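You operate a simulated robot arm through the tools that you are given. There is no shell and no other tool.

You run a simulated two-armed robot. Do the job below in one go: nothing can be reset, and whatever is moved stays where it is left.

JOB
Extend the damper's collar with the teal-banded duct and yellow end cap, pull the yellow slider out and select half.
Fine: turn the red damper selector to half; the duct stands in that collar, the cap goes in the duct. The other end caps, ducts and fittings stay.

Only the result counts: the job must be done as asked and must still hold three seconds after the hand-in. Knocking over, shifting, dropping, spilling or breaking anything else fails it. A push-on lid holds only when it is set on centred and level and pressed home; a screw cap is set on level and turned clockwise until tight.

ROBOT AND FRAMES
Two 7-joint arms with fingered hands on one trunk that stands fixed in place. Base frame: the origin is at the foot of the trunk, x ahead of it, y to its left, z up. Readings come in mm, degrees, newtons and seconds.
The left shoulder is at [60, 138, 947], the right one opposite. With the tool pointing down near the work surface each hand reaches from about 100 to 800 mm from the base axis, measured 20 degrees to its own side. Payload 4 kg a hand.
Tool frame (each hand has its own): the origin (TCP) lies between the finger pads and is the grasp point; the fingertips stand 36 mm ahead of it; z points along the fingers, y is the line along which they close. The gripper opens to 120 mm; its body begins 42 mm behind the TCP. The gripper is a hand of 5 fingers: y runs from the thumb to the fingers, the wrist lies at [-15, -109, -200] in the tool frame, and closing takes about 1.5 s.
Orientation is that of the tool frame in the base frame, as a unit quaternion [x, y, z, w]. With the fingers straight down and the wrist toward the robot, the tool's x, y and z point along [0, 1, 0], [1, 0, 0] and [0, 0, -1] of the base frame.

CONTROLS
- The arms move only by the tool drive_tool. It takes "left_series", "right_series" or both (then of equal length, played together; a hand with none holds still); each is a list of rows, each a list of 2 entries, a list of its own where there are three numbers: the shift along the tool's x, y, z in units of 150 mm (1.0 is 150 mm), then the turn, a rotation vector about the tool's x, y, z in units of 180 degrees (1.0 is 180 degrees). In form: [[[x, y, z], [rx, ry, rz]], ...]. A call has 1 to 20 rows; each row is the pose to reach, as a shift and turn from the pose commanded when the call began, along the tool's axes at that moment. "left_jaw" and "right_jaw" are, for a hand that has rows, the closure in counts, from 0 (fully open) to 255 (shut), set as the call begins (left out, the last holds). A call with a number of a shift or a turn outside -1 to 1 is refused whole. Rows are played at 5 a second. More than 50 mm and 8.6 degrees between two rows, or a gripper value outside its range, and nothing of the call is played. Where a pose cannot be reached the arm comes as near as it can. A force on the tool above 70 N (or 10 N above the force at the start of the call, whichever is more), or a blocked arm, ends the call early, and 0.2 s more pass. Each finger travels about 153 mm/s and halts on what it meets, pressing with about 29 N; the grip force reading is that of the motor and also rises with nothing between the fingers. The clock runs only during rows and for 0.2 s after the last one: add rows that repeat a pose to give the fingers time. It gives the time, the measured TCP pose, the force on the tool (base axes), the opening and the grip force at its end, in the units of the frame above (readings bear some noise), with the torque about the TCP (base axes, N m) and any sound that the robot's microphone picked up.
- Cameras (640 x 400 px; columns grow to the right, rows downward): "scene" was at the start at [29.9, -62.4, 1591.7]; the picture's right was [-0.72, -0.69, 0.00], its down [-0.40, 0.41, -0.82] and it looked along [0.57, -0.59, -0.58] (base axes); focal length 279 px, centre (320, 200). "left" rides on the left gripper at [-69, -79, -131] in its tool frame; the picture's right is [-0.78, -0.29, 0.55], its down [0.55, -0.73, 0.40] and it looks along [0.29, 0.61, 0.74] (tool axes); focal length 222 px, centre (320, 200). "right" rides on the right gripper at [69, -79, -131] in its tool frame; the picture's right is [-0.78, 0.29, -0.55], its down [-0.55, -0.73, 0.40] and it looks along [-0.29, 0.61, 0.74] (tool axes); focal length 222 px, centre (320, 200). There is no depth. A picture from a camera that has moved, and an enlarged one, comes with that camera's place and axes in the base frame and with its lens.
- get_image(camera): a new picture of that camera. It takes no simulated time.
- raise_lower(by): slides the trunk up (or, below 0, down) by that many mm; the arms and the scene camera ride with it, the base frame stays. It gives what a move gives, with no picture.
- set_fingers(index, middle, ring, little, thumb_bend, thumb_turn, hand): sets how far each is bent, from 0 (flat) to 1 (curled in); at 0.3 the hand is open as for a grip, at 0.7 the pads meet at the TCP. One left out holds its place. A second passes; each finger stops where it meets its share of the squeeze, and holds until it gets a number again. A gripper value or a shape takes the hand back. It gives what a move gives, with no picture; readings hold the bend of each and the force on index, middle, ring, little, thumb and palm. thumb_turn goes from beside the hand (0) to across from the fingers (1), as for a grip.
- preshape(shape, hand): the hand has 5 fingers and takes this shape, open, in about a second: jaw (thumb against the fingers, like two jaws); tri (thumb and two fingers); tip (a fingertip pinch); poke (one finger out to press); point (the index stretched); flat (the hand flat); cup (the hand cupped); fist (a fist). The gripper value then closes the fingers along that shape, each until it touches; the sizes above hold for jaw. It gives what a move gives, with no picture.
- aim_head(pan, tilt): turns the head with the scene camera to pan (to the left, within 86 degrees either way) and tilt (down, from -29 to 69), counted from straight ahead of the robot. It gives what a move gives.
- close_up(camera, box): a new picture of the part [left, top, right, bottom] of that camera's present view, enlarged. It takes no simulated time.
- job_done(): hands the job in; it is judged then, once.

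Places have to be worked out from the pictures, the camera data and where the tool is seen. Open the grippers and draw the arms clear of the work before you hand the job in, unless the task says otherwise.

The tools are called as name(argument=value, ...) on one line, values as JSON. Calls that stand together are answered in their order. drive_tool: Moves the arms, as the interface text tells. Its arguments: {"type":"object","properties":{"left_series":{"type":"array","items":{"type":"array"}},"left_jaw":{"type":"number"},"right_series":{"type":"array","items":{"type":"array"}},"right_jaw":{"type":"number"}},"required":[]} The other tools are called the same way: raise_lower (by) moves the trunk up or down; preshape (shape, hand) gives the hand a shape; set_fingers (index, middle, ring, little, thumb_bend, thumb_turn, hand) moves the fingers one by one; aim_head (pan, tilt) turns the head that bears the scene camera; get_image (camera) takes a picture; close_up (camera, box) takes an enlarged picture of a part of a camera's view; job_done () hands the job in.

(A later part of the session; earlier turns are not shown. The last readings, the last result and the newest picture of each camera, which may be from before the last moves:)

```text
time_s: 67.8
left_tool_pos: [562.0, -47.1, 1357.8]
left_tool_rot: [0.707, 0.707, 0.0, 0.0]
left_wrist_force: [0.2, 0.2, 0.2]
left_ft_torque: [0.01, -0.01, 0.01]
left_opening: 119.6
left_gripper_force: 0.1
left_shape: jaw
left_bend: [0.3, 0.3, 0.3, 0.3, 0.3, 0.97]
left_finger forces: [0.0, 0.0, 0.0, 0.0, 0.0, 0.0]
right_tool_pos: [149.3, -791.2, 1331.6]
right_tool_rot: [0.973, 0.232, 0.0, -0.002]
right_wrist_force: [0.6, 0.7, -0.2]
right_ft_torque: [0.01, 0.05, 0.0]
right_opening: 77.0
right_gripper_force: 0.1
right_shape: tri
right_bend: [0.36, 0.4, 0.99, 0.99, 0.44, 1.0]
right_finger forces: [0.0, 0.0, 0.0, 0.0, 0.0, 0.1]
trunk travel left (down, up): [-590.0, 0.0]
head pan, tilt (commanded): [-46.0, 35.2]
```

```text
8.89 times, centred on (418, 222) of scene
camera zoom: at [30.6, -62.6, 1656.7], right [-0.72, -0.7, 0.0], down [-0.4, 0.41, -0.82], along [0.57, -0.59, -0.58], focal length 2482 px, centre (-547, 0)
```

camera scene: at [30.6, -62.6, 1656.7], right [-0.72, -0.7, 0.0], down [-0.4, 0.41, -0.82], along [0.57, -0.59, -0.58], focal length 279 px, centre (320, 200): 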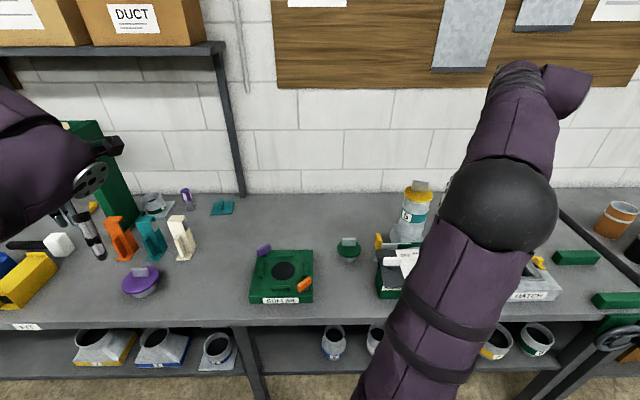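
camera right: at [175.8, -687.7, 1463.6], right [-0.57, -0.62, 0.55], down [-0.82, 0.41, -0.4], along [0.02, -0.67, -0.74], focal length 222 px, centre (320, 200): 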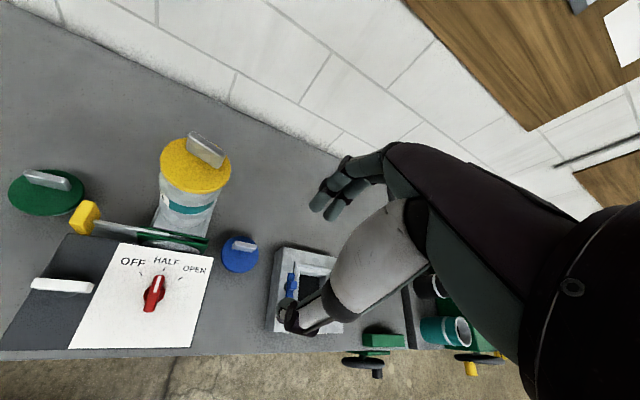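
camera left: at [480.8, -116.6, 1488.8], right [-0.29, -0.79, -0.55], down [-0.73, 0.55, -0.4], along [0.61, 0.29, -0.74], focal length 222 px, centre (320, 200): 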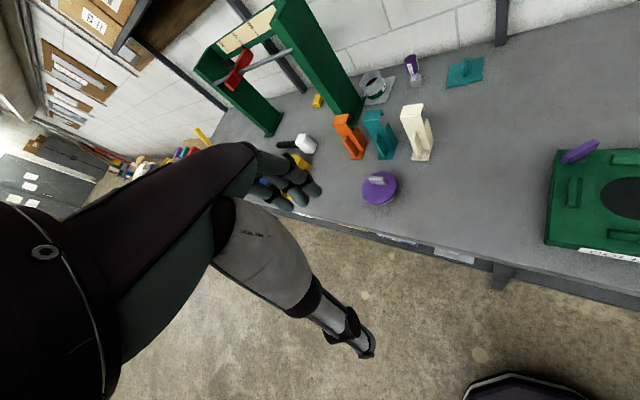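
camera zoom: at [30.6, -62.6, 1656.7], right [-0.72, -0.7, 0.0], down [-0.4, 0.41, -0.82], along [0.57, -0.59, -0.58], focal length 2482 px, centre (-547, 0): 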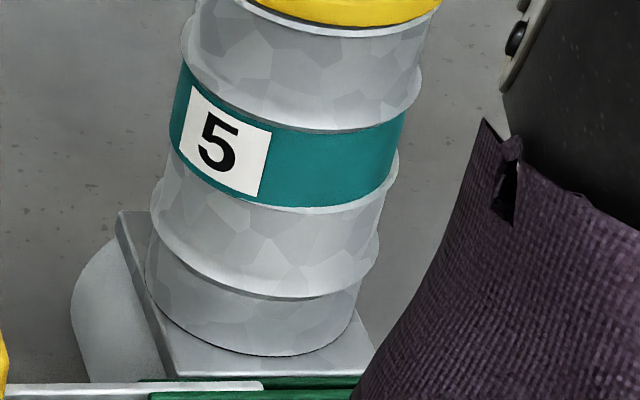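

There is a thin dark line under the disc; I zoom on the left and right ends of the seam to judge gap and tilt.

close_up(camera="scene", box=[402, 188, 420, 206])

close_up(camera="scene", box=[416, 190, 436, 210])

close_up(camera="right", box=[180, 150, 250, 210])

```text
16.00 times, centred on (411, 197) of scene
camera zoom: at [30.6, -62.6, 1656.7], right [-0.72, -0.7, 0.0], down [-0.4, 0.41, -0.82], along [0.57, -0.59, -0.58], focal length 4468 px, centre (-1136, 248)
```

zoom: 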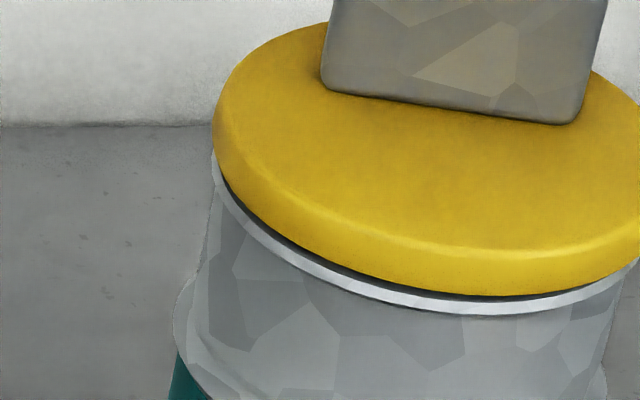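

```text
16.00 times, centred on (426, 200) of scene
camera zoom: at [30.6, -62.6, 1656.7], right [-0.72, -0.7, 0.0], down [-0.4, 0.41, -0.82], along [0.57, -0.59, -0.58], focal length 4468 px, centre (-1376, 200)
```

zoom: 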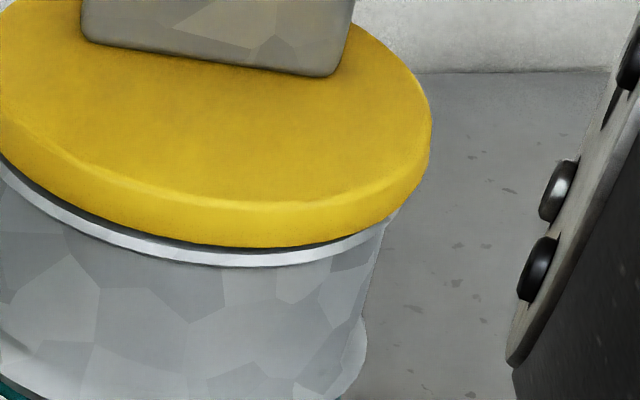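

```text
6.67 times, centred on (215, 180) of right
camera zoom: at [175.8, -687.7, 1463.6], right [-0.57, -0.62, 0.55], down [-0.82, 0.41, -0.4], along [0.02, -0.67, -0.74], focal length 1481 px, centre (1020, 333)
```

zoom: 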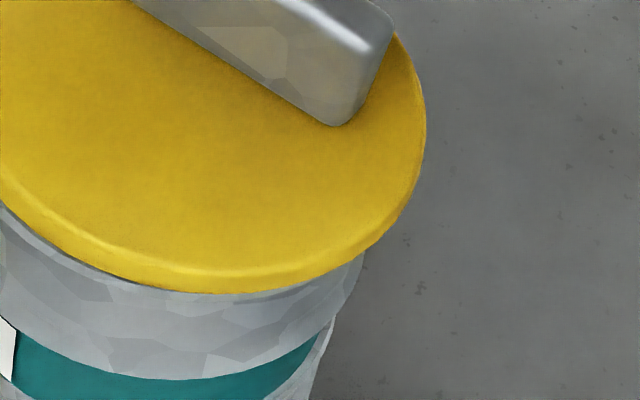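

A faint uniform gap of perhaps 2 mm remains under the disc. To be sure it is home I go back, regrip the handle lower and press harder; first I return above the cap.

drive_tool(right_jaw=90, right_series=[[[0.2, 0.15, 0], [0, 0, 0]], [[0.4, 0.31, 0], [0, 0, 0]], [[0.6, 0.47, 0], [0, 0, 0]], [[0.77, 0.6, 0], [0, 0, 0]], [[0.937, 0.733, 0], [0, 0, 0]], [[0.937, 0.733, 0.2], [0, 0, 0]], [[0.937, 0.733, 0.2], [0, 0, 0]]])

close_up(camera="right", box=[190, 160, 390, 350])

```text
time_s: 69.4
left_tool_pos: [561.8, -47.4, 1356.3]
left_tool_rot: [0.707, 0.707, 0.0, 0.0]
left_wrist_force: [-0.1, 0.5, -0.4]
left_ft_torque: [-0.01, 0.03, -0.01]
left_opening: 119.8
left_gripper_force: 0.1
left_shape: jaw
left_bend: [0.3, 0.3, 0.3, 0.3, 0.3, 0.97]
left_finger forces: [0.0, 0.0, 0.0, 0.0, 0.1, 0.0]
right_tool_pos: [324.9, -824.6, 1303.6]
right_tool_rot: [0.973, 0.232, 0.001, -0.001]
right_wrist_force: [0.8, 0.1, -0.2]
right_ft_torque: [-0.01, 0.03, -0.01]
right_opening: 77.4
right_gripper_force: 0.0
right_shape: tri
right_bend: [0.36, 0.4, 0.99, 0.99, 0.44, 1.0]
right_finger forces: [0.0, 0.0, 0.0, 0.0, 0.0, 0.1]
trunk travel left (down, up): [-590.0, 0.0]
head pan, tilt (commanded): [-46.0, 35.2]
```

```text
2.11 times, centred on (290, 255) of right
camera zoom: at [352.5, -721.4, 1435.9], right [-0.57, -0.62, 0.55], down [-0.82, 0.41, -0.4], along [0.02, -0.67, -0.74], focal length 468 px, centre (383, 84)
```

zoom: 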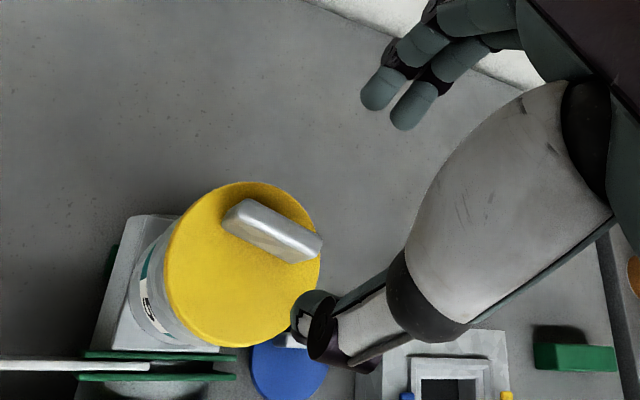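

The hand is back exactly over the cap. I descend around the handle with fingers open.

drive_tool(right_series=[[[0, 0, 0.2], [0, 0, 0]], [[0, 0, 0.4], [0, 0, 0]], [[0, 0, 0.55], [0, 0, 0]], [[0, 0, 0.65], [0, 0, 0]], [[0, 0, 0.67], [0, 0, 0]], [[0, 0, 0.67], [0, 0, 0]]])

close_up(camera="right", box=[205, 180, 365, 340])

```text
time_s: 70.8
left_tool_pos: [561.9, -47.1, 1357.7]
left_tool_rot: [0.707, 0.707, -0.001, 0.0]
left_wrist_force: [-0.1, -0.7, -0.3]
left_ft_torque: [0.0, -0.02, 0.0]
left_opening: 119.7
left_gripper_force: 0.0
left_shape: jaw
left_bend: [0.3, 0.3, 0.3, 0.3, 0.3, 0.97]
left_finger forces: [0.0, 0.1, 0.0, 0.1, 0.0, 0.0]
right_tool_pos: [324.6, -823.2, 1201.6]
right_tool_rot: [0.972, 0.233, 0.0, -0.001]
right_wrist_force: [-0.3, -0.4, 0.6]
right_ft_torque: [0.02, 0.02, 0.02]
right_opening: 77.5
right_gripper_force: 0.2
right_shape: tri
right_bend: [0.36, 0.4, 0.99, 0.99, 0.44, 1.0]
right_finger forces: [0.0, 0.1, 0.1, 0.0, 0.0, 0.1]
trunk travel left (down, up): [-590.0, 0.0]
head pan, tilt (commanded): [-46.0, 35.2]
```

```text
2.50 times, centred on (285, 260) of right
camera zoom: at [351.1, -721.3, 1332.8], right [-0.57, -0.62, 0.55], down [-0.82, 0.41, -0.4], along [0.02, -0.67, -0.74], focal length 555 px, centre (408, 50)
```

zoom: 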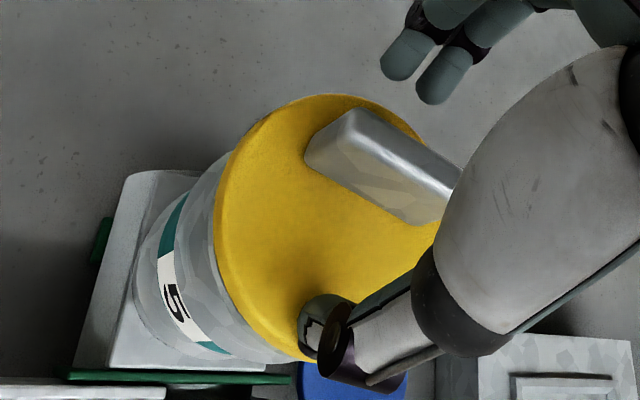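

No contact so far. I close on the handle again, now lower than before.

drive_tool(right_jaw=255, right_series=[[[0, 0, 0], [0, 0, 0]], [[0, 0, 0], [0, 0, 0]], [[0, 0, 0], [0, 0, 0]], [[0, 0, 0], [0, 0, 0]], [[0, 0, 0], [0, 0, 0]], [[0, 0, 0], [0, 0, 0]], [[0, 0, 0], [0, 0, 0]], [[0, 0, 0], [0, 0, 0]]])

close_up(camera="right", box=[205, 180, 365, 340])

```text
time_s: 72.6
left_tool_pos: [560.7, -46.6, 1356.4]
left_tool_rot: [0.708, 0.707, 0.001, 0.0]
left_wrist_force: [-0.1, -0.1, -0.4]
left_ft_torque: [-0.02, -0.01, 0.01]
left_opening: 119.5
left_gripper_force: 0.1
left_shape: jaw
left_bend: [0.3, 0.3, 0.3, 0.3, 0.3, 0.97]
left_finger forces: [0.0, 0.0, 0.0, 0.1, 0.0, 0.0]
right_tool_pos: [324.4, -822.3, 1200.3]
right_tool_rot: [0.973, 0.232, 0.0, -0.001]
right_wrist_force: [0.8, -1.2, -0.1]
right_ft_torque: [-0.01, 0.01, -0.02]
right_opening: 7.9
right_gripper_force: 29.0
right_shape: tri
right_bend: [0.71, 0.67, 1.0, 1.0, 0.71, 1.0]
right_finger forces: [12.8, 13.1, 0.1, 0.0, 26.5, 0.0]
trunk travel left (down, up): [-590.0, 0.0]
head pan, tilt (commanded): [-46.0, 35.2]
```

```text
2.50 times, centred on (285, 260) of right
camera zoom: at [351.1, -721.3, 1333.0], right [-0.57, -0.62, 0.55], down [-0.82, 0.41, -0.4], along [0.02, -0.67, -0.74], focal length 555 px, centre (408, 50)
```

zoom: 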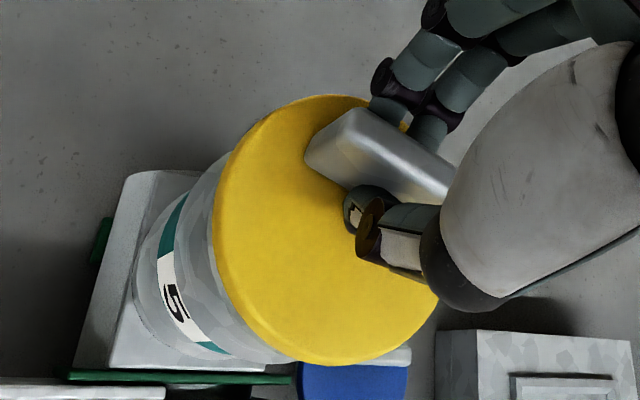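

Grip is firm. I press down progressively toward about 60 N, below the 70 N stop.

drive_tool(right_series=[[[0, 0, 0.03], [0, 0, 0]], [[0, 0, 0.06], [0, 0, 0]], [[0, 0, 0.085], [0, 0, 0]], [[0, 0, 0.1], [0, 0, 0]], [[0, 0, 0.1], [0, 0, 0]], [[0, 0, 0.1], [0, 0, 0]]])

close_up(camera="right", box=[205, 180, 365, 340])

```text
time_s: 74.0
left_tool_pos: [559.7, -41.2, 1358.1]
left_tool_rot: [0.707, 0.707, -0.002, 0.002]
left_wrist_force: [-0.9, -0.1, 0.8]
left_ft_torque: [-0.01, -0.03, 0.0]
left_opening: 119.6
left_gripper_force: 0.0
left_shape: jaw
left_bend: [0.3, 0.3, 0.3, 0.3, 0.3, 0.97]
left_finger forces: [0.1, 0.1, 0.0, 0.0, 0.0, 0.0]
right_tool_pos: [323.7, -823.5, 1199.7]
right_tool_rot: [0.973, 0.232, 0.004, 0.011]
right_wrist_force: [0.3, 0.3, 56.8]
right_ft_torque: [0.37, -0.04, 0.04]
right_opening: 10.9
right_gripper_force: 29.4
right_shape: tri
right_bend: [0.64, 0.66, 1.0, 1.0, 0.73, 1.0]
right_finger forces: [26.5, 18.5, 0.1, 0.1, 64.2, 0.0]
trunk travel left (down, up): [-590.0, 0.0]
head pan, tilt (commanded): [-46.0, 35.2]
```

```text
2.50 times, centred on (285, 260) of right
camera zoom: at [348.6, -717.6, 1329.9], right [-0.58, -0.6, 0.55], down [-0.82, 0.4, -0.42], along [0.03, -0.69, -0.72], focal length 555 px, centre (408, 50)
```

zoom: 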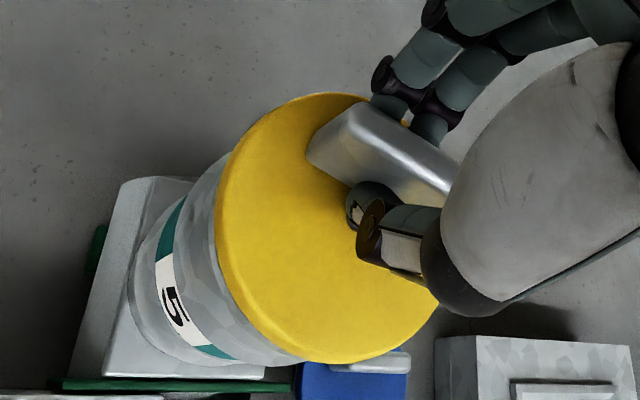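

57 N produced no further movement, so the cap is hard against its seat. I release the load, then open the fingers.

drive_tool(right_series=[[[0, 0, -0.04], [0, 0, 0]], [[0, 0, -0.08], [0, 0, 0]], [[0, 0, -0.092], [0, 0, 0]], [[0, 0, -0.092], [0, 0, 0]]])

drive_tool(right_jaw=90, right_series=[[[0, 0, 0], [0, 0, 0]], [[0, 0, 0], [0, 0, 0]], [[0, 0, 0], [0, 0, 0]], [[0, 0, 0], [0, 0, 0]], [[0, 0, 0], [0, 0, 0]], [[0, 0, 0], [0, 0, 0]], [[0, 0, 0], [0, 0, 0]]])

close_up(camera="right", box=[205, 180, 365, 340])

```text
time_s: 75.0
left_tool_pos: [561.2, -46.6, 1356.5]
left_tool_rot: [0.708, 0.707, 0.0, 0.0]
left_wrist_force: [-0.5, -0.5, 0.3]
left_ft_torque: [0.0, -0.02, 0.02]
left_opening: 119.4
left_gripper_force: 0.0
left_shape: jaw
left_bend: [0.3, 0.3, 0.3, 0.3, 0.3, 0.97]
left_finger forces: [0.1, 0.0, 0.1, 0.0, 0.0, 0.0]
right_tool_pos: [324.1, -824.0, 1201.0]
right_tool_rot: [0.973, 0.232, 0.0, -0.003]
right_wrist_force: [-0.6, -3.9, 9.0]
right_ft_torque: [-0.27, 0.0, -0.02]
right_opening: 10.0
right_gripper_force: 29.1
right_shape: tri
right_bend: [0.72, 0.66, 1.0, 1.0, 0.73, 1.0]
right_finger forces: [19.5, 14.7, 0.1, 0.0, 32.0, 0.0]
trunk travel left (down, up): [-590.0, 0.0]
head pan, tilt (commanded): [-46.0, 35.2]
```

```text
time_s: 76.6
left_tool_pos: [561.2, -47.3, 1357.9]
left_tool_rot: [0.707, 0.707, 0.0, 0.0]
left_wrist_force: [0.4, 0.3, -0.3]
left_ft_torque: [0.0, 0.01, 0.0]
left_opening: 119.6
left_gripper_force: 0.1
left_shape: jaw
left_bend: [0.3, 0.3, 0.3, 0.3, 0.3, 0.97]
left_finger forces: [0.0, 0.0, 0.1, 0.0, 0.0, 0.1]
right_tool_pos: [324.3, -823.6, 1201.5]
right_tool_rot: [0.973, 0.232, 0.001, -0.001]
right_wrist_force: [-0.8, -0.8, 0.2]
right_ft_torque: [0.02, 0.01, 0.0]
right_opening: 77.3
right_gripper_force: 0.1
right_shape: tri
right_bend: [0.36, 0.4, 0.99, 0.99, 0.44, 1.0]
right_finger forces: [0.1, 0.0, 0.1, 0.0, 0.0, 0.0]
trunk travel left (down, up): [-590.0, 0.0]
head pan, tilt (commanded): [-46.0, 35.2]
```

```text
2.50 times, centred on (285, 260) of right
camera zoom: at [351.9, -721.1, 1333.3], right [-0.57, -0.62, 0.55], down [-0.82, 0.41, -0.4], along [0.02, -0.67, -0.74], focal length 555 px, centre (408, 50)
```

zoom: 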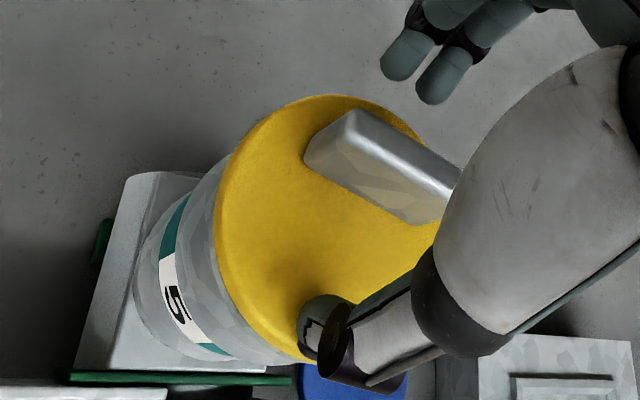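

Fingers are open and clear of the handle. I lift straight up, then move the arm aside to check everything.

drive_tool(right_series=[[[0, 0, -0.1], [0, 0, 0]], [[0, 0, -0.25], [0, 0, 0]], [[0, 0, -0.45], [0, 0, 0]], [[0, 0, -0.7], [0, 0, 0]], [[0, 0, -0.95], [0, 0, 0]], [[0, 0, -0.95], [0, 0, 0]]])

drive_tool(right_series=[[[-0.2, -0.17, 0], [0, 0, 0]], [[-0.4, -0.34, 0], [0, 0, 0]], [[-0.6, -0.51, 0], [0, 0, 0]], [[-0.8, -0.68, 0], [0, 0, 0]], [[-0.95, -0.85, 0], [0, 0, 0]], [[-0.95, -0.85, 0], [0, 0, 0]]])

get_image(camera="scene")

close_up(camera="scene", box=[395, 170, 440, 215])

get_image(camera="right")

```text
time_s: 78.0
left_tool_pos: [560.8, -46.8, 1356.8]
left_tool_rot: [0.707, 0.707, 0.0, 0.001]
left_wrist_force: [0.4, 0.5, 0.4]
left_ft_torque: [0.0, -0.02, 0.01]
left_opening: 119.8
left_gripper_force: 0.1
left_shape: jaw
left_bend: [0.3, 0.3, 0.3, 0.3, 0.3, 0.97]
left_finger forces: [0.0, 0.0, 0.0, 0.1, 0.0, 0.0]
right_tool_pos: [327.3, -826.9, 1339.9]
right_tool_rot: [0.973, 0.232, 0.001, -0.001]
right_wrist_force: [0.9, -0.3, 0.2]
right_ft_torque: [0.01, 0.03, 0.02]
right_opening: 77.7
right_gripper_force: 0.0
right_shape: tri
right_bend: [0.36, 0.4, 0.99, 0.99, 0.44, 1.0]
right_finger forces: [0.0, 0.0, 0.0, 0.0, 0.1, 0.1]
trunk travel left (down, up): [-590.0, 0.0]
head pan, tilt (commanded): [-46.0, 35.2]
```

```text
time_s: 79.4
left_tool_pos: [561.5, -47.5, 1356.8]
left_tool_rot: [0.707, 0.707, 0.0, 0.001]
left_wrist_force: [0.4, 0.4, 1.1]
left_ft_torque: [0.0, -0.01, -0.01]
left_opening: 119.7
left_gripper_force: 0.0
left_shape: jaw
left_bend: [0.3, 0.3, 0.3, 0.3, 0.3, 0.97]
left_finger forces: [0.1, 0.0, 0.0, 0.1, 0.0, 0.0]
right_tool_pos: [140.6, -775.8, 1341.0]
right_tool_rot: [0.973, 0.232, 0.0, -0.001]
right_wrist_force: [-0.2, -0.4, -0.3]
right_ft_torque: [-0.02, 0.03, 0.04]
right_opening: 77.4
right_gripper_force: 0.0
right_shape: tri
right_bend: [0.36, 0.4, 0.99, 0.99, 0.44, 1.0]
right_finger forces: [0.1, 0.1, 0.1, 0.0, 0.0, 0.0]
trunk travel left (down, up): [-590.0, 0.0]
head pan, tilt (commanded): [-46.0, 35.2]
```

```text
taken
camera scene: at [30.8, -63.1, 1656.6], right [-0.72, -0.69, 0.0], down [-0.4, 0.41, -0.82], along [0.57, -0.59, -0.58], focal length 279 px, centre (320, 200)
```

scene: 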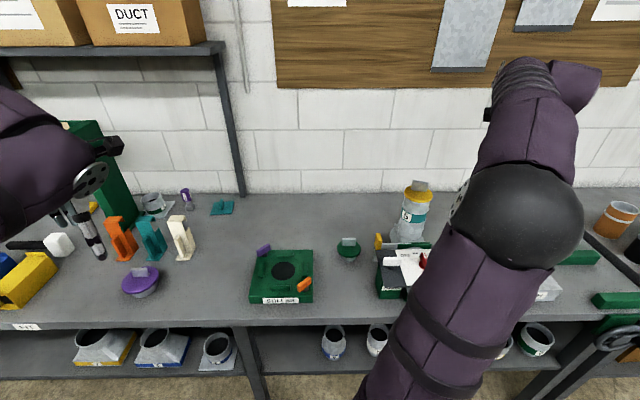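

```text
8.89 times, centred on (418, 192) of scene
camera zoom: at [30.8, -63.1, 1656.6], right [-0.72, -0.69, 0.0], down [-0.4, 0.41, -0.82], along [0.57, -0.59, -0.58], focal length 2482 px, centre (-547, 267)
```

zoom: 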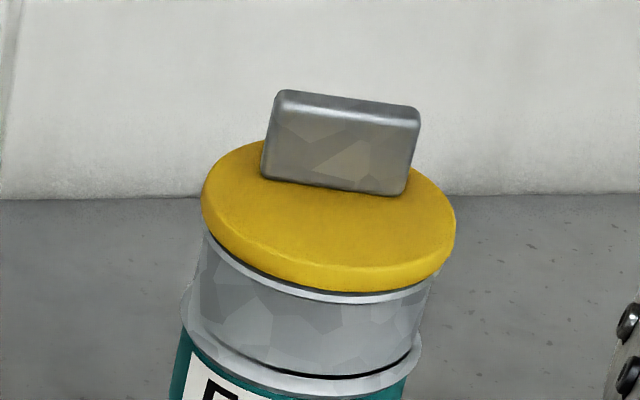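

```text
taken
camera right: at [167.5, -672.6, 1472.7], right [-0.57, -0.62, 0.55], down [-0.82, 0.41, -0.4], along [0.02, -0.67, -0.74], focal length 222 px, centre (320, 200)
```

right: 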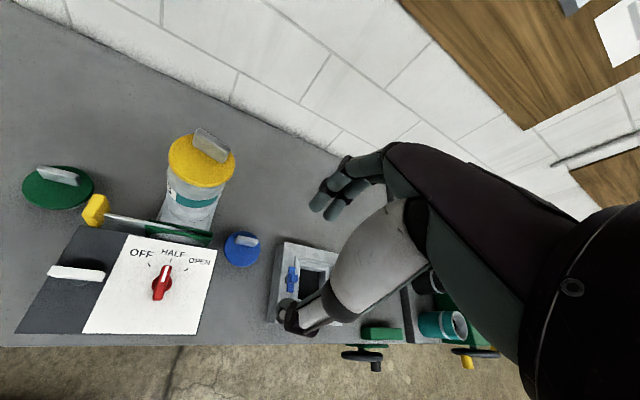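

I zoom on the seam again for comparison with before the second press, and on the knob and slider.

close_up(camera="scene", box=[402, 188, 420, 206])

close_up(camera="scene", box=[395, 205, 440, 250])

close_up(camera="right", box=[70, 120, 270, 340])

close_up(camera="right", box=[120, 235, 220, 325])

```text
16.00 times, centred on (411, 197) of scene
camera zoom: at [30.8, -63.1, 1656.6], right [-0.72, -0.69, 0.0], down [-0.4, 0.41, -0.82], along [0.57, -0.59, -0.58], focal length 4468 px, centre (-1136, 248)
```

zoom: 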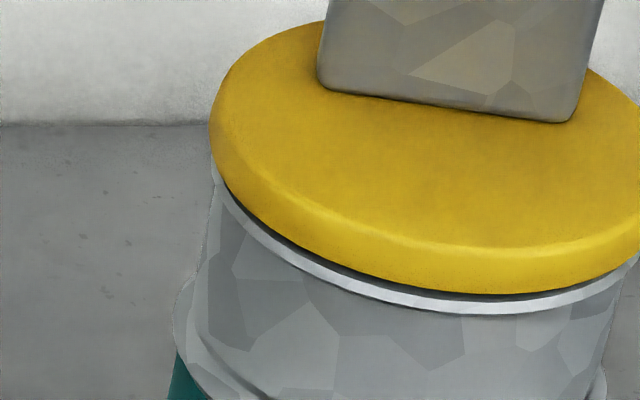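

```text
8.89 times, centred on (418, 228) of scene
camera zoom: at [30.8, -63.1, 1656.6], right [-0.72, -0.69, 0.0], down [-0.4, 0.41, -0.82], along [0.57, -0.59, -0.58], focal length 2482 px, centre (-547, -44)
```

zoom: 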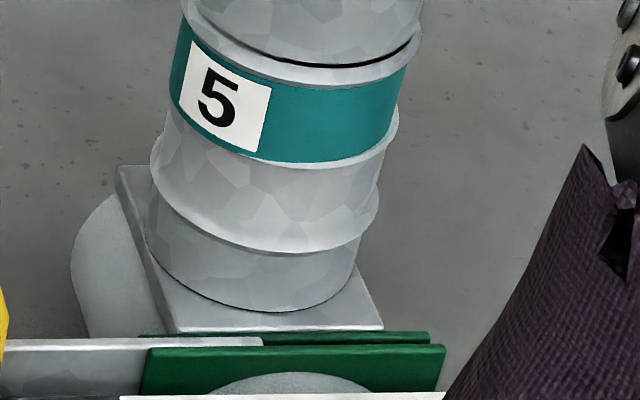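

```text
1.82 times, centred on (170, 230) of right
camera zoom: at [167.5, -672.6, 1472.7], right [-0.57, -0.62, 0.55], down [-0.82, 0.41, -0.4], along [0.02, -0.67, -0.74], focal length 404 px, centre (593, 146)
```

zoom: 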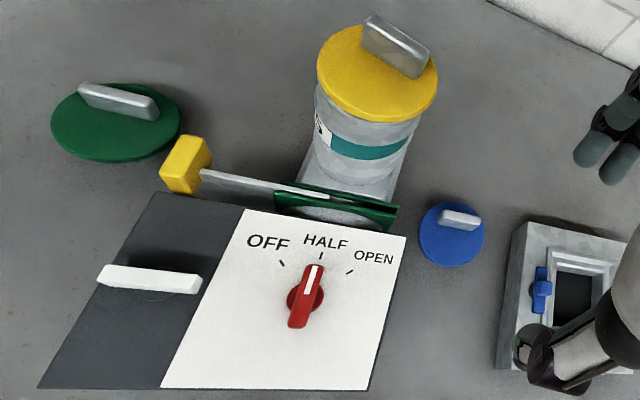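

```text
4.44 times, centred on (170, 280) of right
camera zoom: at [167.5, -672.6, 1472.7], right [-0.57, -0.62, 0.55], down [-0.82, 0.41, -0.4], along [0.02, -0.67, -0.74], focal length 987 px, centre (987, -156)
```

zoom: 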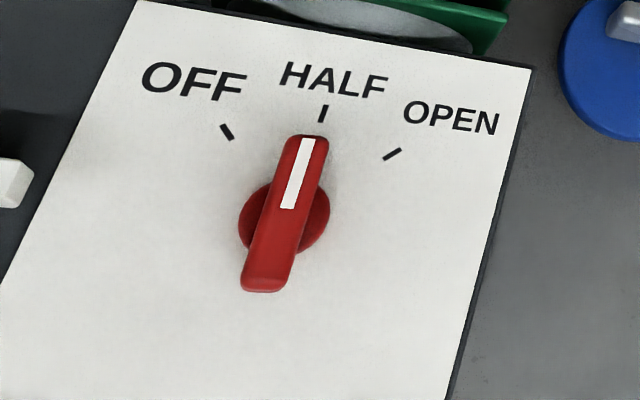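

No debris or shift visible, knob at HALF, slider out. To judge the seam from a lower, different side I lower the hand at its present spot (above the free table area) and look.

drive_tool(right_series=[[[0, 0, 0.25], [0, 0, 0]], [[0, 0, 0.5], [0, 0, 0]], [[0, 0, 0.75], [0, 0, 0]], [[0, 0, 1.0], [0, 0, 0]], [[0, 0, 1.0], [0, 0, 0]]])

get_image(camera="right")

close_up(camera="right", box=[180, 40, 280, 140])

```text
time_s: 80.6
left_tool_pos: [562.0, -46.6, 1357.1]
left_tool_rot: [0.708, 0.707, 0.0, 0.0]
left_wrist_force: [-0.4, 0.1, 0.1]
left_ft_torque: [-0.01, 0.0, 0.02]
left_opening: 119.7
left_gripper_force: 0.0
left_shape: jaw
left_bend: [0.3, 0.3, 0.3, 0.3, 0.3, 0.97]
left_finger forces: [0.0, 0.1, 0.1, 0.0, 0.1, 0.1]
right_tool_pos: [139.0, -773.1, 1190.6]
right_tool_rot: [0.973, 0.232, 0.001, 0.0]
right_wrist_force: [0.2, 0.5, 0.3]
right_ft_torque: [-0.01, 0.0, 0.02]
right_opening: 77.3
right_gripper_force: 0.0
right_shape: tri
right_bend: [0.36, 0.4, 0.99, 0.99, 0.44, 1.0]
right_finger forces: [0.1, 0.0, 0.1, 0.0, 0.1, 0.0]
trunk travel left (down, up): [-590.0, 0.0]
head pan, tilt (commanded): [-46.0, 35.2]
```

```text
taken
camera right: at [166.5, -670.5, 1322.0], right [-0.57, -0.61, 0.55], down [-0.82, 0.41, -0.4], along [0.02, -0.67, -0.74], focal length 222 px, centre (320, 200)
```

right: 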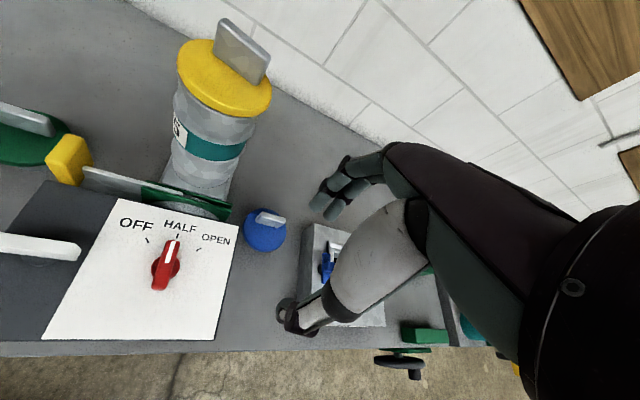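

```text
4.00 times, centred on (230, 90) of right
camera zoom: at [166.5, -670.5, 1322.0], right [-0.57, -0.61, 0.55], down [-0.82, 0.41, -0.4], along [0.02, -0.67, -0.74], focal length 888 px, centre (680, 640)
```

zoom: 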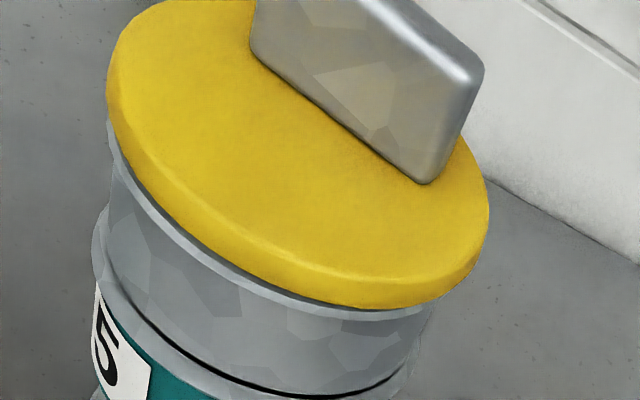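

From the scene the disc appears about 2–3 mm off-centre toward the right. I'll regrip and gently nudge it left under light pressure so that it settles centred; first I return above the cap.

drive_tool(right_series=[[[0, 0, -0.25], [0, 0, 0]], [[0, 0, -0.5], [0, 0, 0]], [[0, 0, -0.75], [0, 0, 0]], [[0, 0, -1.0], [0, 0, 0]], [[0, 0, -1.0], [0, 0, 0]]])

drive_tool(right_series=[[[0.2, 0.17, 0], [0, 0, 0]], [[0.4, 0.34, 0], [0, 0, 0]], [[0.6, 0.51, 0], [0, 0, 0]], [[0.8, 0.68, 0], [0, 0, 0]], [[0.95, 0.85, 0], [0, 0, 0]], [[0.95, 0.85, 0.3], [0, 0, 0]], [[0.95, 0.85, 0.3], [0, 0, 0]]])

close_up(camera="right", box=[190, 160, 390, 350])

```text
time_s: 81.8
left_tool_pos: [561.4, -45.9, 1357.8]
left_tool_rot: [0.707, 0.707, -0.001, 0.0]
left_wrist_force: [0.7, -0.4, 0.8]
left_ft_torque: [0.01, -0.01, 0.02]
left_opening: 119.6
left_gripper_force: 0.0
left_shape: jaw
left_bend: [0.3, 0.3, 0.3, 0.3, 0.3, 0.97]
left_finger forces: [0.0, 0.0, 0.1, 0.0, 0.1, 0.0]
right_tool_pos: [142.1, -773.4, 1341.6]
right_tool_rot: [0.973, 0.233, 0.001, -0.002]
right_wrist_force: [-0.3, -0.4, -0.6]
right_ft_torque: [-0.02, 0.01, 0.01]
right_opening: 77.4
right_gripper_force: 0.1
right_shape: tri
right_bend: [0.36, 0.4, 0.99, 0.99, 0.44, 1.0]
right_finger forces: [0.1, 0.1, 0.0, 0.1, 0.0, 0.0]
trunk travel left (down, up): [-590.0, 0.0]
head pan, tilt (commanded): [-46.0, 35.2]
```

```text
time_s: 83.4
left_tool_pos: [562.2, -46.8, 1357.0]
left_tool_rot: [0.707, 0.707, -0.001, 0.0]
left_wrist_force: [-0.3, 0.7, 0.4]
left_ft_torque: [0.02, 0.02, 0.0]
left_opening: 119.6
left_gripper_force: 0.0
left_shape: jaw
left_bend: [0.3, 0.3, 0.3, 0.3, 0.3, 0.97]
left_finger forces: [0.1, 0.0, 0.0, 0.0, 0.0, 0.0]
right_tool_pos: [326.9, -823.1, 1297.7]
right_tool_rot: [0.973, 0.233, 0.0, -0.002]
right_wrist_force: [0.0, -0.4, -0.9]
right_ft_torque: [0.02, -0.02, -0.04]
right_opening: 78.2
right_gripper_force: 0.1
right_shape: tri
right_bend: [0.36, 0.4, 0.99, 0.99, 0.44, 1.0]
right_finger forces: [0.0, 0.0, 0.1, 0.0, 0.0, 0.0]
trunk travel left (down, up): [-590.0, 0.0]
head pan, tilt (commanded): [-46.0, 35.2]
```

```text
2.11 times, centred on (290, 255) of right
camera zoom: at [354.1, -720.7, 1429.6], right [-0.57, -0.62, 0.55], down [-0.82, 0.41, -0.4], along [0.02, -0.67, -0.74], focal length 468 px, centre (383, 84)
```

zoom: 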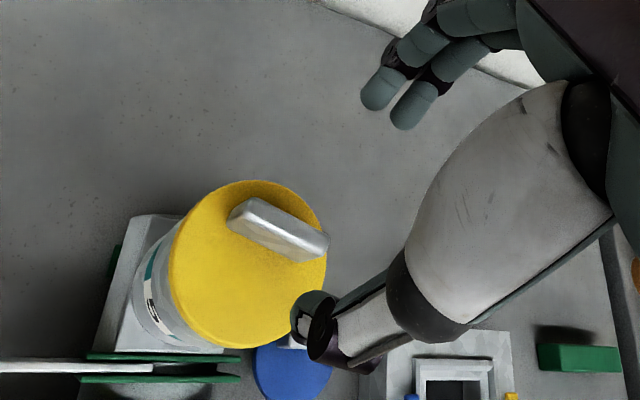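

Back above. I descend around the handle and close the pinch again.

drive_tool(right_series=[[[0, 0, 0.2], [0, 0, 0]], [[0, 0, 0.4], [0, 0, 0]], [[0, 0, 0.55], [0, 0, 0]], [[0, 0, 0.63], [0, 0, 0]], [[0, 0, 0.63], [0, 0, 0]]])

drive_tool(right_jaw=255, right_series=[[[0, 0, 0], [0, 0, 0]], [[0, 0, 0], [0, 0, 0]], [[0, 0, 0], [0, 0, 0]], [[0, 0, 0], [0, 0, 0]], [[0, 0, 0], [0, 0, 0]], [[0, 0, 0], [0, 0, 0]], [[0, 0, 0], [0, 0, 0]], [[0, 0, 0], [0, 0, 0]]])

close_up(camera="right", box=[205, 220, 305, 330])

```text
time_s: 84.6
left_tool_pos: [561.5, -46.5, 1356.9]
left_tool_rot: [0.707, 0.707, 0.0, 0.0]
left_wrist_force: [-0.4, 0.1, 0.1]
left_ft_torque: [0.0, 0.0, 0.02]
left_opening: 119.9
left_gripper_force: 0.0
left_shape: jaw
left_bend: [0.3, 0.3, 0.3, 0.3, 0.3, 0.97]
left_finger forces: [0.1, 0.0, 0.0, 0.0, 0.0, 0.1]
right_tool_pos: [323.8, -822.7, 1204.3]
right_tool_rot: [0.973, 0.233, 0.001, -0.001]
right_wrist_force: [-0.4, 0.1, -0.7]
right_ft_torque: [0.0, -0.01, 0.0]
right_opening: 77.9
right_gripper_force: 0.0
right_shape: tri
right_bend: [0.36, 0.4, 0.99, 0.99, 0.44, 1.0]
right_finger forces: [0.0, 0.0, 0.0, 0.0, 0.0, 0.1]
trunk travel left (down, up): [-590.0, 0.0]
head pan, tilt (commanded): [-46.0, 35.2]
```

```text
time_s: 86.4
left_tool_pos: [562.6, -47.1, 1357.0]
left_tool_rot: [0.707, 0.707, 0.0, 0.0]
left_wrist_force: [0.4, 0.6, -0.1]
left_ft_torque: [-0.04, 0.04, -0.01]
left_opening: 119.8
left_gripper_force: 0.0
left_shape: jaw
left_bend: [0.3, 0.3, 0.3, 0.3, 0.3, 0.97]
left_finger forces: [0.0, 0.1, 0.1, 0.1, 0.0, 0.1]
right_tool_pos: [324.1, -822.6, 1203.3]
right_tool_rot: [0.972, 0.233, 0.0, -0.001]
right_wrist_force: [-0.2, -0.3, -0.2]
right_ft_torque: [-0.02, -0.02, 0.02]
right_opening: 7.2
right_gripper_force: 29.4
right_shape: tri
right_bend: [0.71, 0.67, 1.0, 1.0, 0.71, 1.0]
right_finger forces: [13.2, 13.0, 0.0, 0.1, 26.0, 0.0]
trunk travel left (down, up): [-590.0, 0.0]
head pan, tilt (commanded): [-46.0, 35.2]
```

```text
3.64 times, centred on (255, 275) of right
camera zoom: at [351.4, -719.8, 1335.6], right [-0.57, -0.62, 0.55], down [-0.82, 0.41, -0.4], along [0.02, -0.67, -0.74], focal length 808 px, centre (556, -73)
```

zoom: 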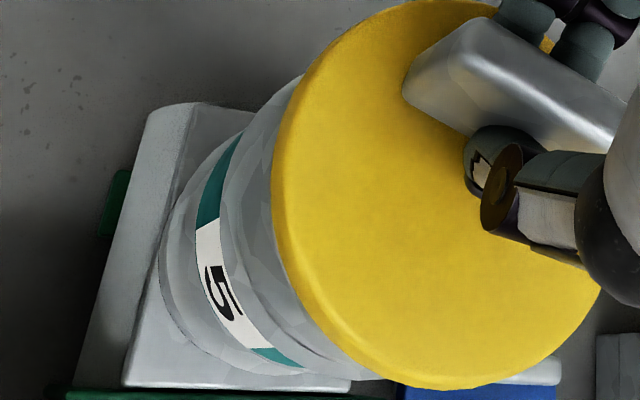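

Gripped without disturbing it. I apply light downward load and nudge the cap left about 4 mm with a small front-back wiggle.

drive_tool(right_series=[[[0, 0, 0.017], [0, 0, 0]], [[0.012, -0.004, 0.017], [0, 0, 0]], [[0.025, -0.008, 0.017], [0, 0, 0]], [[0.029, 0.005, 0.017], [0, 0, 0]], [[0.021, -0.021, 0.017], [0, 0, 0]], [[0.021, -0.006, 0.02], [0, 0, 0]], [[0.021, -0.006, 0.02], [0, 0, 0]]])

close_up(camera="right", box=[205, 220, 305, 330])

```text
time_s: 88.0
left_tool_pos: [561.3, -46.1, 1357.9]
left_tool_rot: [0.707, 0.707, -0.001, 0.001]
left_wrist_force: [0.2, 0.8, 0.0]
left_ft_torque: [-0.01, 0.01, -0.03]
left_opening: 119.8
left_gripper_force: 0.1
left_shape: jaw
left_bend: [0.3, 0.3, 0.3, 0.3, 0.3, 0.97]
left_finger forces: [0.0, 0.0, 0.0, 0.0, 0.0, 0.0]
right_tool_pos: [326.2, -820.6, 1201.9]
right_tool_rot: [0.973, 0.233, 0.001, 0.0]
right_wrist_force: [-0.2, 0.9, 8.8]
right_ft_torque: [0.0, -0.01, 0.0]
right_opening: 7.5
right_gripper_force: 29.0
right_shape: tri
right_bend: [0.71, 0.67, 1.0, 1.0, 0.71, 1.0]
right_finger forces: [14.2, 13.9, 0.0, 0.0, 29.1, 0.0]
trunk travel left (down, up): [-590.0, 0.0]
head pan, tilt (commanded): [-46.0, 35.2]
```

```text
3.64 times, centred on (255, 275) of right
camera zoom: at [354.0, -718.3, 1334.3], right [-0.57, -0.61, 0.55], down [-0.82, 0.41, -0.4], along [0.02, -0.68, -0.74], focal length 808 px, centre (556, -73)
```

zoom: 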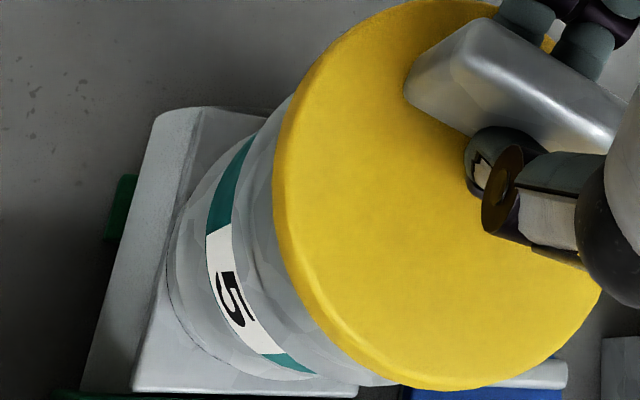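

The cap slides freely sideways, so I can centre it by eye: the ellipse fit now says about 1–2 mm too far left/back. I correct by that amount and press down firmly.

drive_tool(right_series=[[[-0.005, -0.004, 0.0], [0, 0, 0]], [[-0.009, -0.0076, 0.0], [0, 0, 0]], [[-0.009, -0.0076, 0.0], [0, 0, 0]], [[-0.009, -0.0076, 0.03], [0, 0, 0]], [[-0.009, -0.0076, 0.06], [0, 0, 0]], [[-0.009, -0.0076, 0.075], [0, 0, 0]], [[-0.009, -0.0076, 0.075], [0, 0, 0]]])

close_up(camera="right", box=[205, 220, 305, 330])

```text
time_s: 89.6
left_tool_pos: [561.0, -43.0, 1358.3]
left_tool_rot: [0.707, 0.707, -0.001, 0.002]
left_wrist_force: [-0.6, -0.3, -0.2]
left_ft_torque: [-0.03, 0.02, 0.01]
left_opening: 119.5
left_gripper_force: 0.0
left_shape: jaw
left_bend: [0.3, 0.3, 0.3, 0.3, 0.3, 0.97]
left_finger forces: [0.0, 0.1, 0.0, 0.0, 0.0, 0.1]
right_tool_pos: [325.7, -819.1, 1199.5]
right_tool_rot: [0.973, 0.231, 0.004, 0.009]
right_wrist_force: [5.6, -1.5, 47.4]
right_ft_torque: [0.01, -0.24, 0.01]
right_opening: 11.2
right_gripper_force: 28.7
right_shape: tri
right_bend: [0.71, 0.65, 1.0, 1.0, 0.72, 1.0]
right_finger forces: [20.6, 19.5, 0.2, 0.0, 41.5, 0.0]
trunk travel left (down, up): [-590.0, 0.0]
head pan, tilt (commanded): [-46.0, 35.2]
```

```text
3.64 times, centred on (255, 275) of right
camera zoom: at [351.3, -714.7, 1330.5], right [-0.58, -0.61, 0.55], down [-0.82, 0.4, -0.41], along [0.03, -0.69, -0.73], focal length 808 px, centre (556, -73)
```

zoom: 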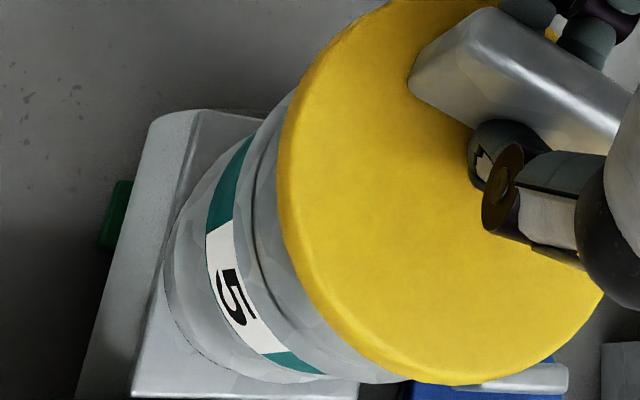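

Pressed with 47 N. I take the load off, open the fingers and lift away.

drive_tool(right_series=[[[0, 0, -0.03], [0, 0, 0]], [[0, 0, -0.06], [0, 0, 0]], [[0, 0, -0.075], [0, 0, 0]], [[0, 0, -0.075], [0, 0, 0]]])

drive_tool(right_jaw=90, right_series=[[[0, 0, 0], [0, 0, 0]], [[0, 0, 0], [0, 0, 0]], [[0, 0, 0], [0, 0, 0]], [[0, 0, 0], [0, 0, 0]], [[0, 0, 0], [0, 0, 0]], [[0, 0, 0], [0, 0, 0]], [[0, 0, 0], [0, 0, 0]]])

drive_tool(right_series=[[[0, 0, -0.1], [0, 0, 0]], [[0, 0, -0.25], [0, 0, 0]], [[0, 0, -0.45], [0, 0, 0]], [[0, 0, -0.7], [0, 0, 0]], [[0, 0, -0.95], [0, 0, 0]], [[0, 0, -0.95], [0, 0, 0]]])

close_up(camera="right", box=[170, 180, 330, 360])

```text
time_s: 90.6
left_tool_pos: [560.4, -45.3, 1357.4]
left_tool_rot: [0.708, 0.706, -0.001, 0.001]
left_wrist_force: [0.3, -0.4, -0.7]
left_ft_torque: [0.03, -0.02, 0.0]
left_opening: 119.8
left_gripper_force: 0.0
left_shape: jaw
left_bend: [0.3, 0.3, 0.3, 0.3, 0.3, 0.97]
left_finger forces: [0.0, 0.0, 0.0, 0.0, 0.0, 0.1]
right_tool_pos: [326.0, -819.1, 1200.8]
right_tool_rot: [0.973, 0.232, 0.001, -0.002]
right_wrist_force: [3.7, -5.2, 16.2]
right_ft_torque: [-0.23, -0.14, 0.02]
right_opening: 10.0
right_gripper_force: 29.1
right_shape: tri
right_bend: [0.71, 0.66, 1.0, 1.0, 0.72, 1.0]
right_finger forces: [18.1, 17.1, 0.0, 0.1, 29.3, 0.1]
trunk travel left (down, up): [-590.0, 0.0]
head pan, tilt (commanded): [-46.0, 35.2]
```

```text
time_s: 92.2
left_tool_pos: [561.3, -46.5, 1357.2]
left_tool_rot: [0.707, 0.708, 0.0, 0.0]
left_wrist_force: [0.0, 0.4, -0.3]
left_ft_torque: [-0.02, 0.04, -0.03]
left_opening: 119.8
left_gripper_force: 0.0
left_shape: jaw
left_bend: [0.3, 0.3, 0.3, 0.3, 0.3, 0.97]
left_finger forces: [0.0, 0.1, 0.1, 0.1, 0.0, 0.0]
right_tool_pos: [327.4, -821.0, 1201.4]
right_tool_rot: [0.973, 0.232, 0.001, -0.002]
right_wrist_force: [0.3, -0.7, 0.6]
right_ft_torque: [-0.01, -0.02, 0.01]
right_opening: 77.4
right_gripper_force: 0.1
right_shape: tri
right_bend: [0.36, 0.4, 0.99, 0.99, 0.44, 1.0]
right_finger forces: [0.0, 0.1, 0.0, 0.0, 0.0, 0.0]
trunk travel left (down, up): [-590.0, 0.0]
head pan, tilt (commanded): [-46.0, 35.2]
```

```text
time_s: 93.6
left_tool_pos: [560.7, -45.6, 1357.5]
left_tool_rot: [0.707, 0.707, 0.0, 0.0]
left_wrist_force: [-0.5, 0.8, 0.3]
left_ft_torque: [-0.03, 0.02, -0.01]
left_opening: 120.0
left_gripper_force: 0.1
left_shape: jaw
left_bend: [0.3, 0.3, 0.3, 0.3, 0.3, 0.97]
left_finger forces: [0.0, 0.0, 0.1, 0.1, 0.0, 0.0]
right_tool_pos: [326.8, -821.1, 1343.8]
right_tool_rot: [0.973, 0.232, 0.0, -0.001]
right_wrist_force: [0.4, -0.4, 0.4]
right_ft_torque: [0.0, -0.01, -0.02]
right_opening: 77.6
right_gripper_force: 0.1
right_shape: tri
right_bend: [0.36, 0.4, 0.99, 0.99, 0.44, 1.0]
right_finger forces: [0.0, 0.1, 0.0, 0.0, 0.0, 0.0]
trunk travel left (down, up): [-590.0, 0.0]
head pan, tilt (commanded): [-46.0, 35.2]
```

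```text
2.22 times, centred on (250, 270) of right
camera zoom: at [354.1, -718.0, 1475.2], right [-0.57, -0.62, 0.55], down [-0.82, 0.41, -0.4], along [0.02, -0.67, -0.74], focal length 494 px, centre (476, 44)
```

zoom: 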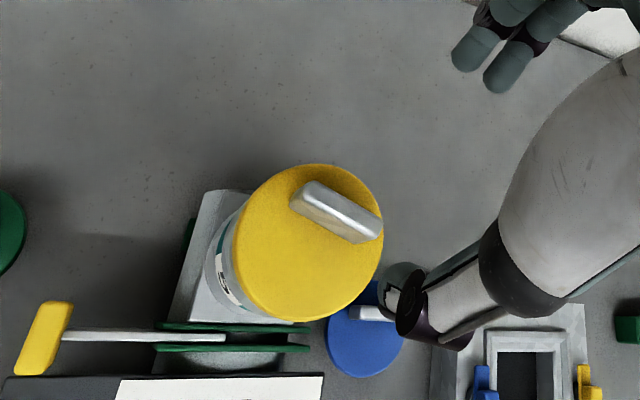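

Now I move the arm well aside and check cap centring and seam from the scene camera again.

drive_tool(right_series=[[[-0.2, -0.17, 0], [0, 0, 0]], [[-0.4, -0.34, 0], [0, 0, 0]], [[-0.6, -0.51, 0], [0, 0, 0]], [[-0.8, -0.68, 0], [0, 0, 0]], [[-0.95, -0.85, 0], [0, 0, 0]], [[-0.95, -0.85, 0], [0, 0, 0]]])

close_up(camera="scene", box=[395, 170, 440, 215])

close_up(camera="scene", box=[402, 188, 420, 206])

close_up(camera="scene", box=[416, 190, 436, 210])

close_up(camera="right", box=[140, 110, 260, 240])

```text
time_s: 95.0
left_tool_pos: [562.7, -47.2, 1356.8]
left_tool_rot: [0.707, 0.707, 0.0, 0.001]
left_wrist_force: [0.5, -1.0, 0.3]
left_ft_torque: [-0.01, -0.01, -0.03]
left_opening: 119.5
left_gripper_force: 0.1
left_shape: jaw
left_bend: [0.3, 0.3, 0.3, 0.3, 0.3, 0.97]
left_finger forces: [0.0, 0.0, 0.1, 0.1, 0.0, 0.0]
right_tool_pos: [140.7, -772.7, 1343.0]
right_tool_rot: [0.972, 0.233, 0.001, -0.002]
right_wrist_force: [0.3, 0.8, 0.0]
right_ft_torque: [0.01, 0.0, 0.0]
right_opening: 77.4
right_gripper_force: 0.0
right_shape: tri
right_bend: [0.36, 0.4, 0.99, 0.99, 0.44, 1.0]
right_finger forces: [0.0, 0.0, 0.0, 0.0, 0.0, 0.0]
trunk travel left (down, up): [-590.0, 0.0]
head pan, tilt (commanded): [-46.0, 35.2]
```

```text
8.89 times, centred on (418, 192) of scene
camera zoom: at [30.7, -62.9, 1656.7], right [-0.72, -0.69, 0.0], down [-0.4, 0.41, -0.82], along [0.57, -0.59, -0.58], focal length 2482 px, centre (-547, 267)
```

zoom: 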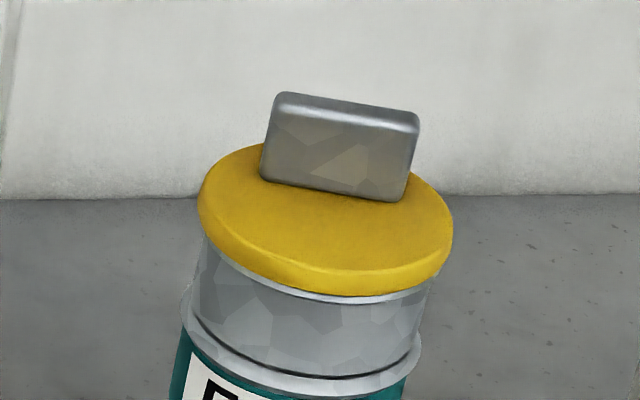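

```text
16.00 times, centred on (411, 197) of scene
camera zoom: at [30.7, -62.9, 1656.7], right [-0.72, -0.69, 0.0], down [-0.4, 0.41, -0.82], along [0.57, -0.59, -0.58], focal length 4468 px, centre (-1136, 248)
```

zoom: 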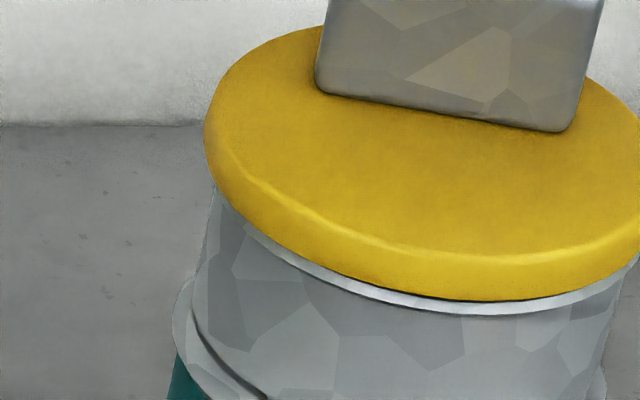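

```text
16.00 times, centred on (426, 200) of scene
camera zoom: at [30.7, -62.9, 1656.7], right [-0.72, -0.69, 0.0], down [-0.4, 0.41, -0.82], along [0.57, -0.59, -0.58], focal length 4468 px, centre (-1376, 200)
```

zoom: 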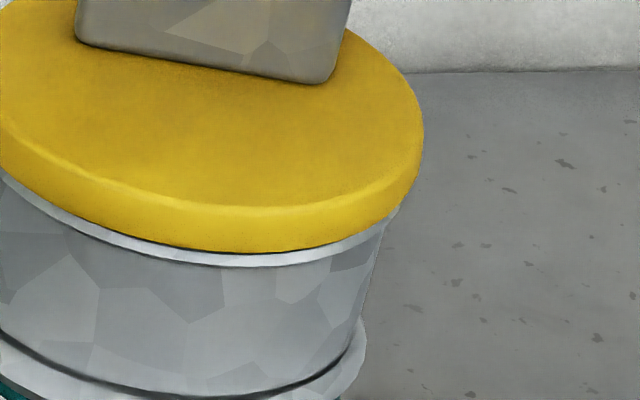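

```text
3.08 times, centred on (200, 175) of right
camera zoom: at [166.7, -670.0, 1475.6], right [-0.57, -0.62, 0.55], down [-0.82, 0.41, -0.4], along [0.02, -0.67, -0.74], focal length 684 px, centre (689, 277)
```

zoom: 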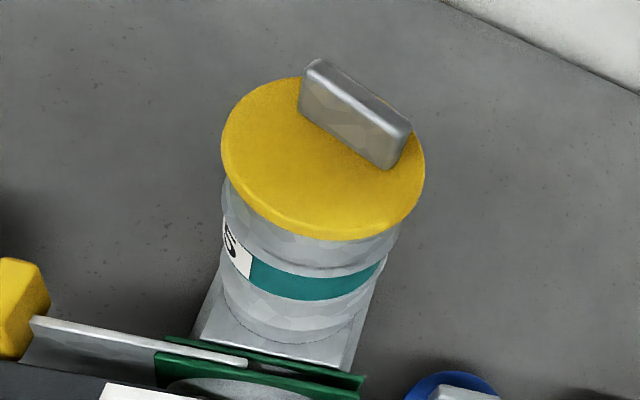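

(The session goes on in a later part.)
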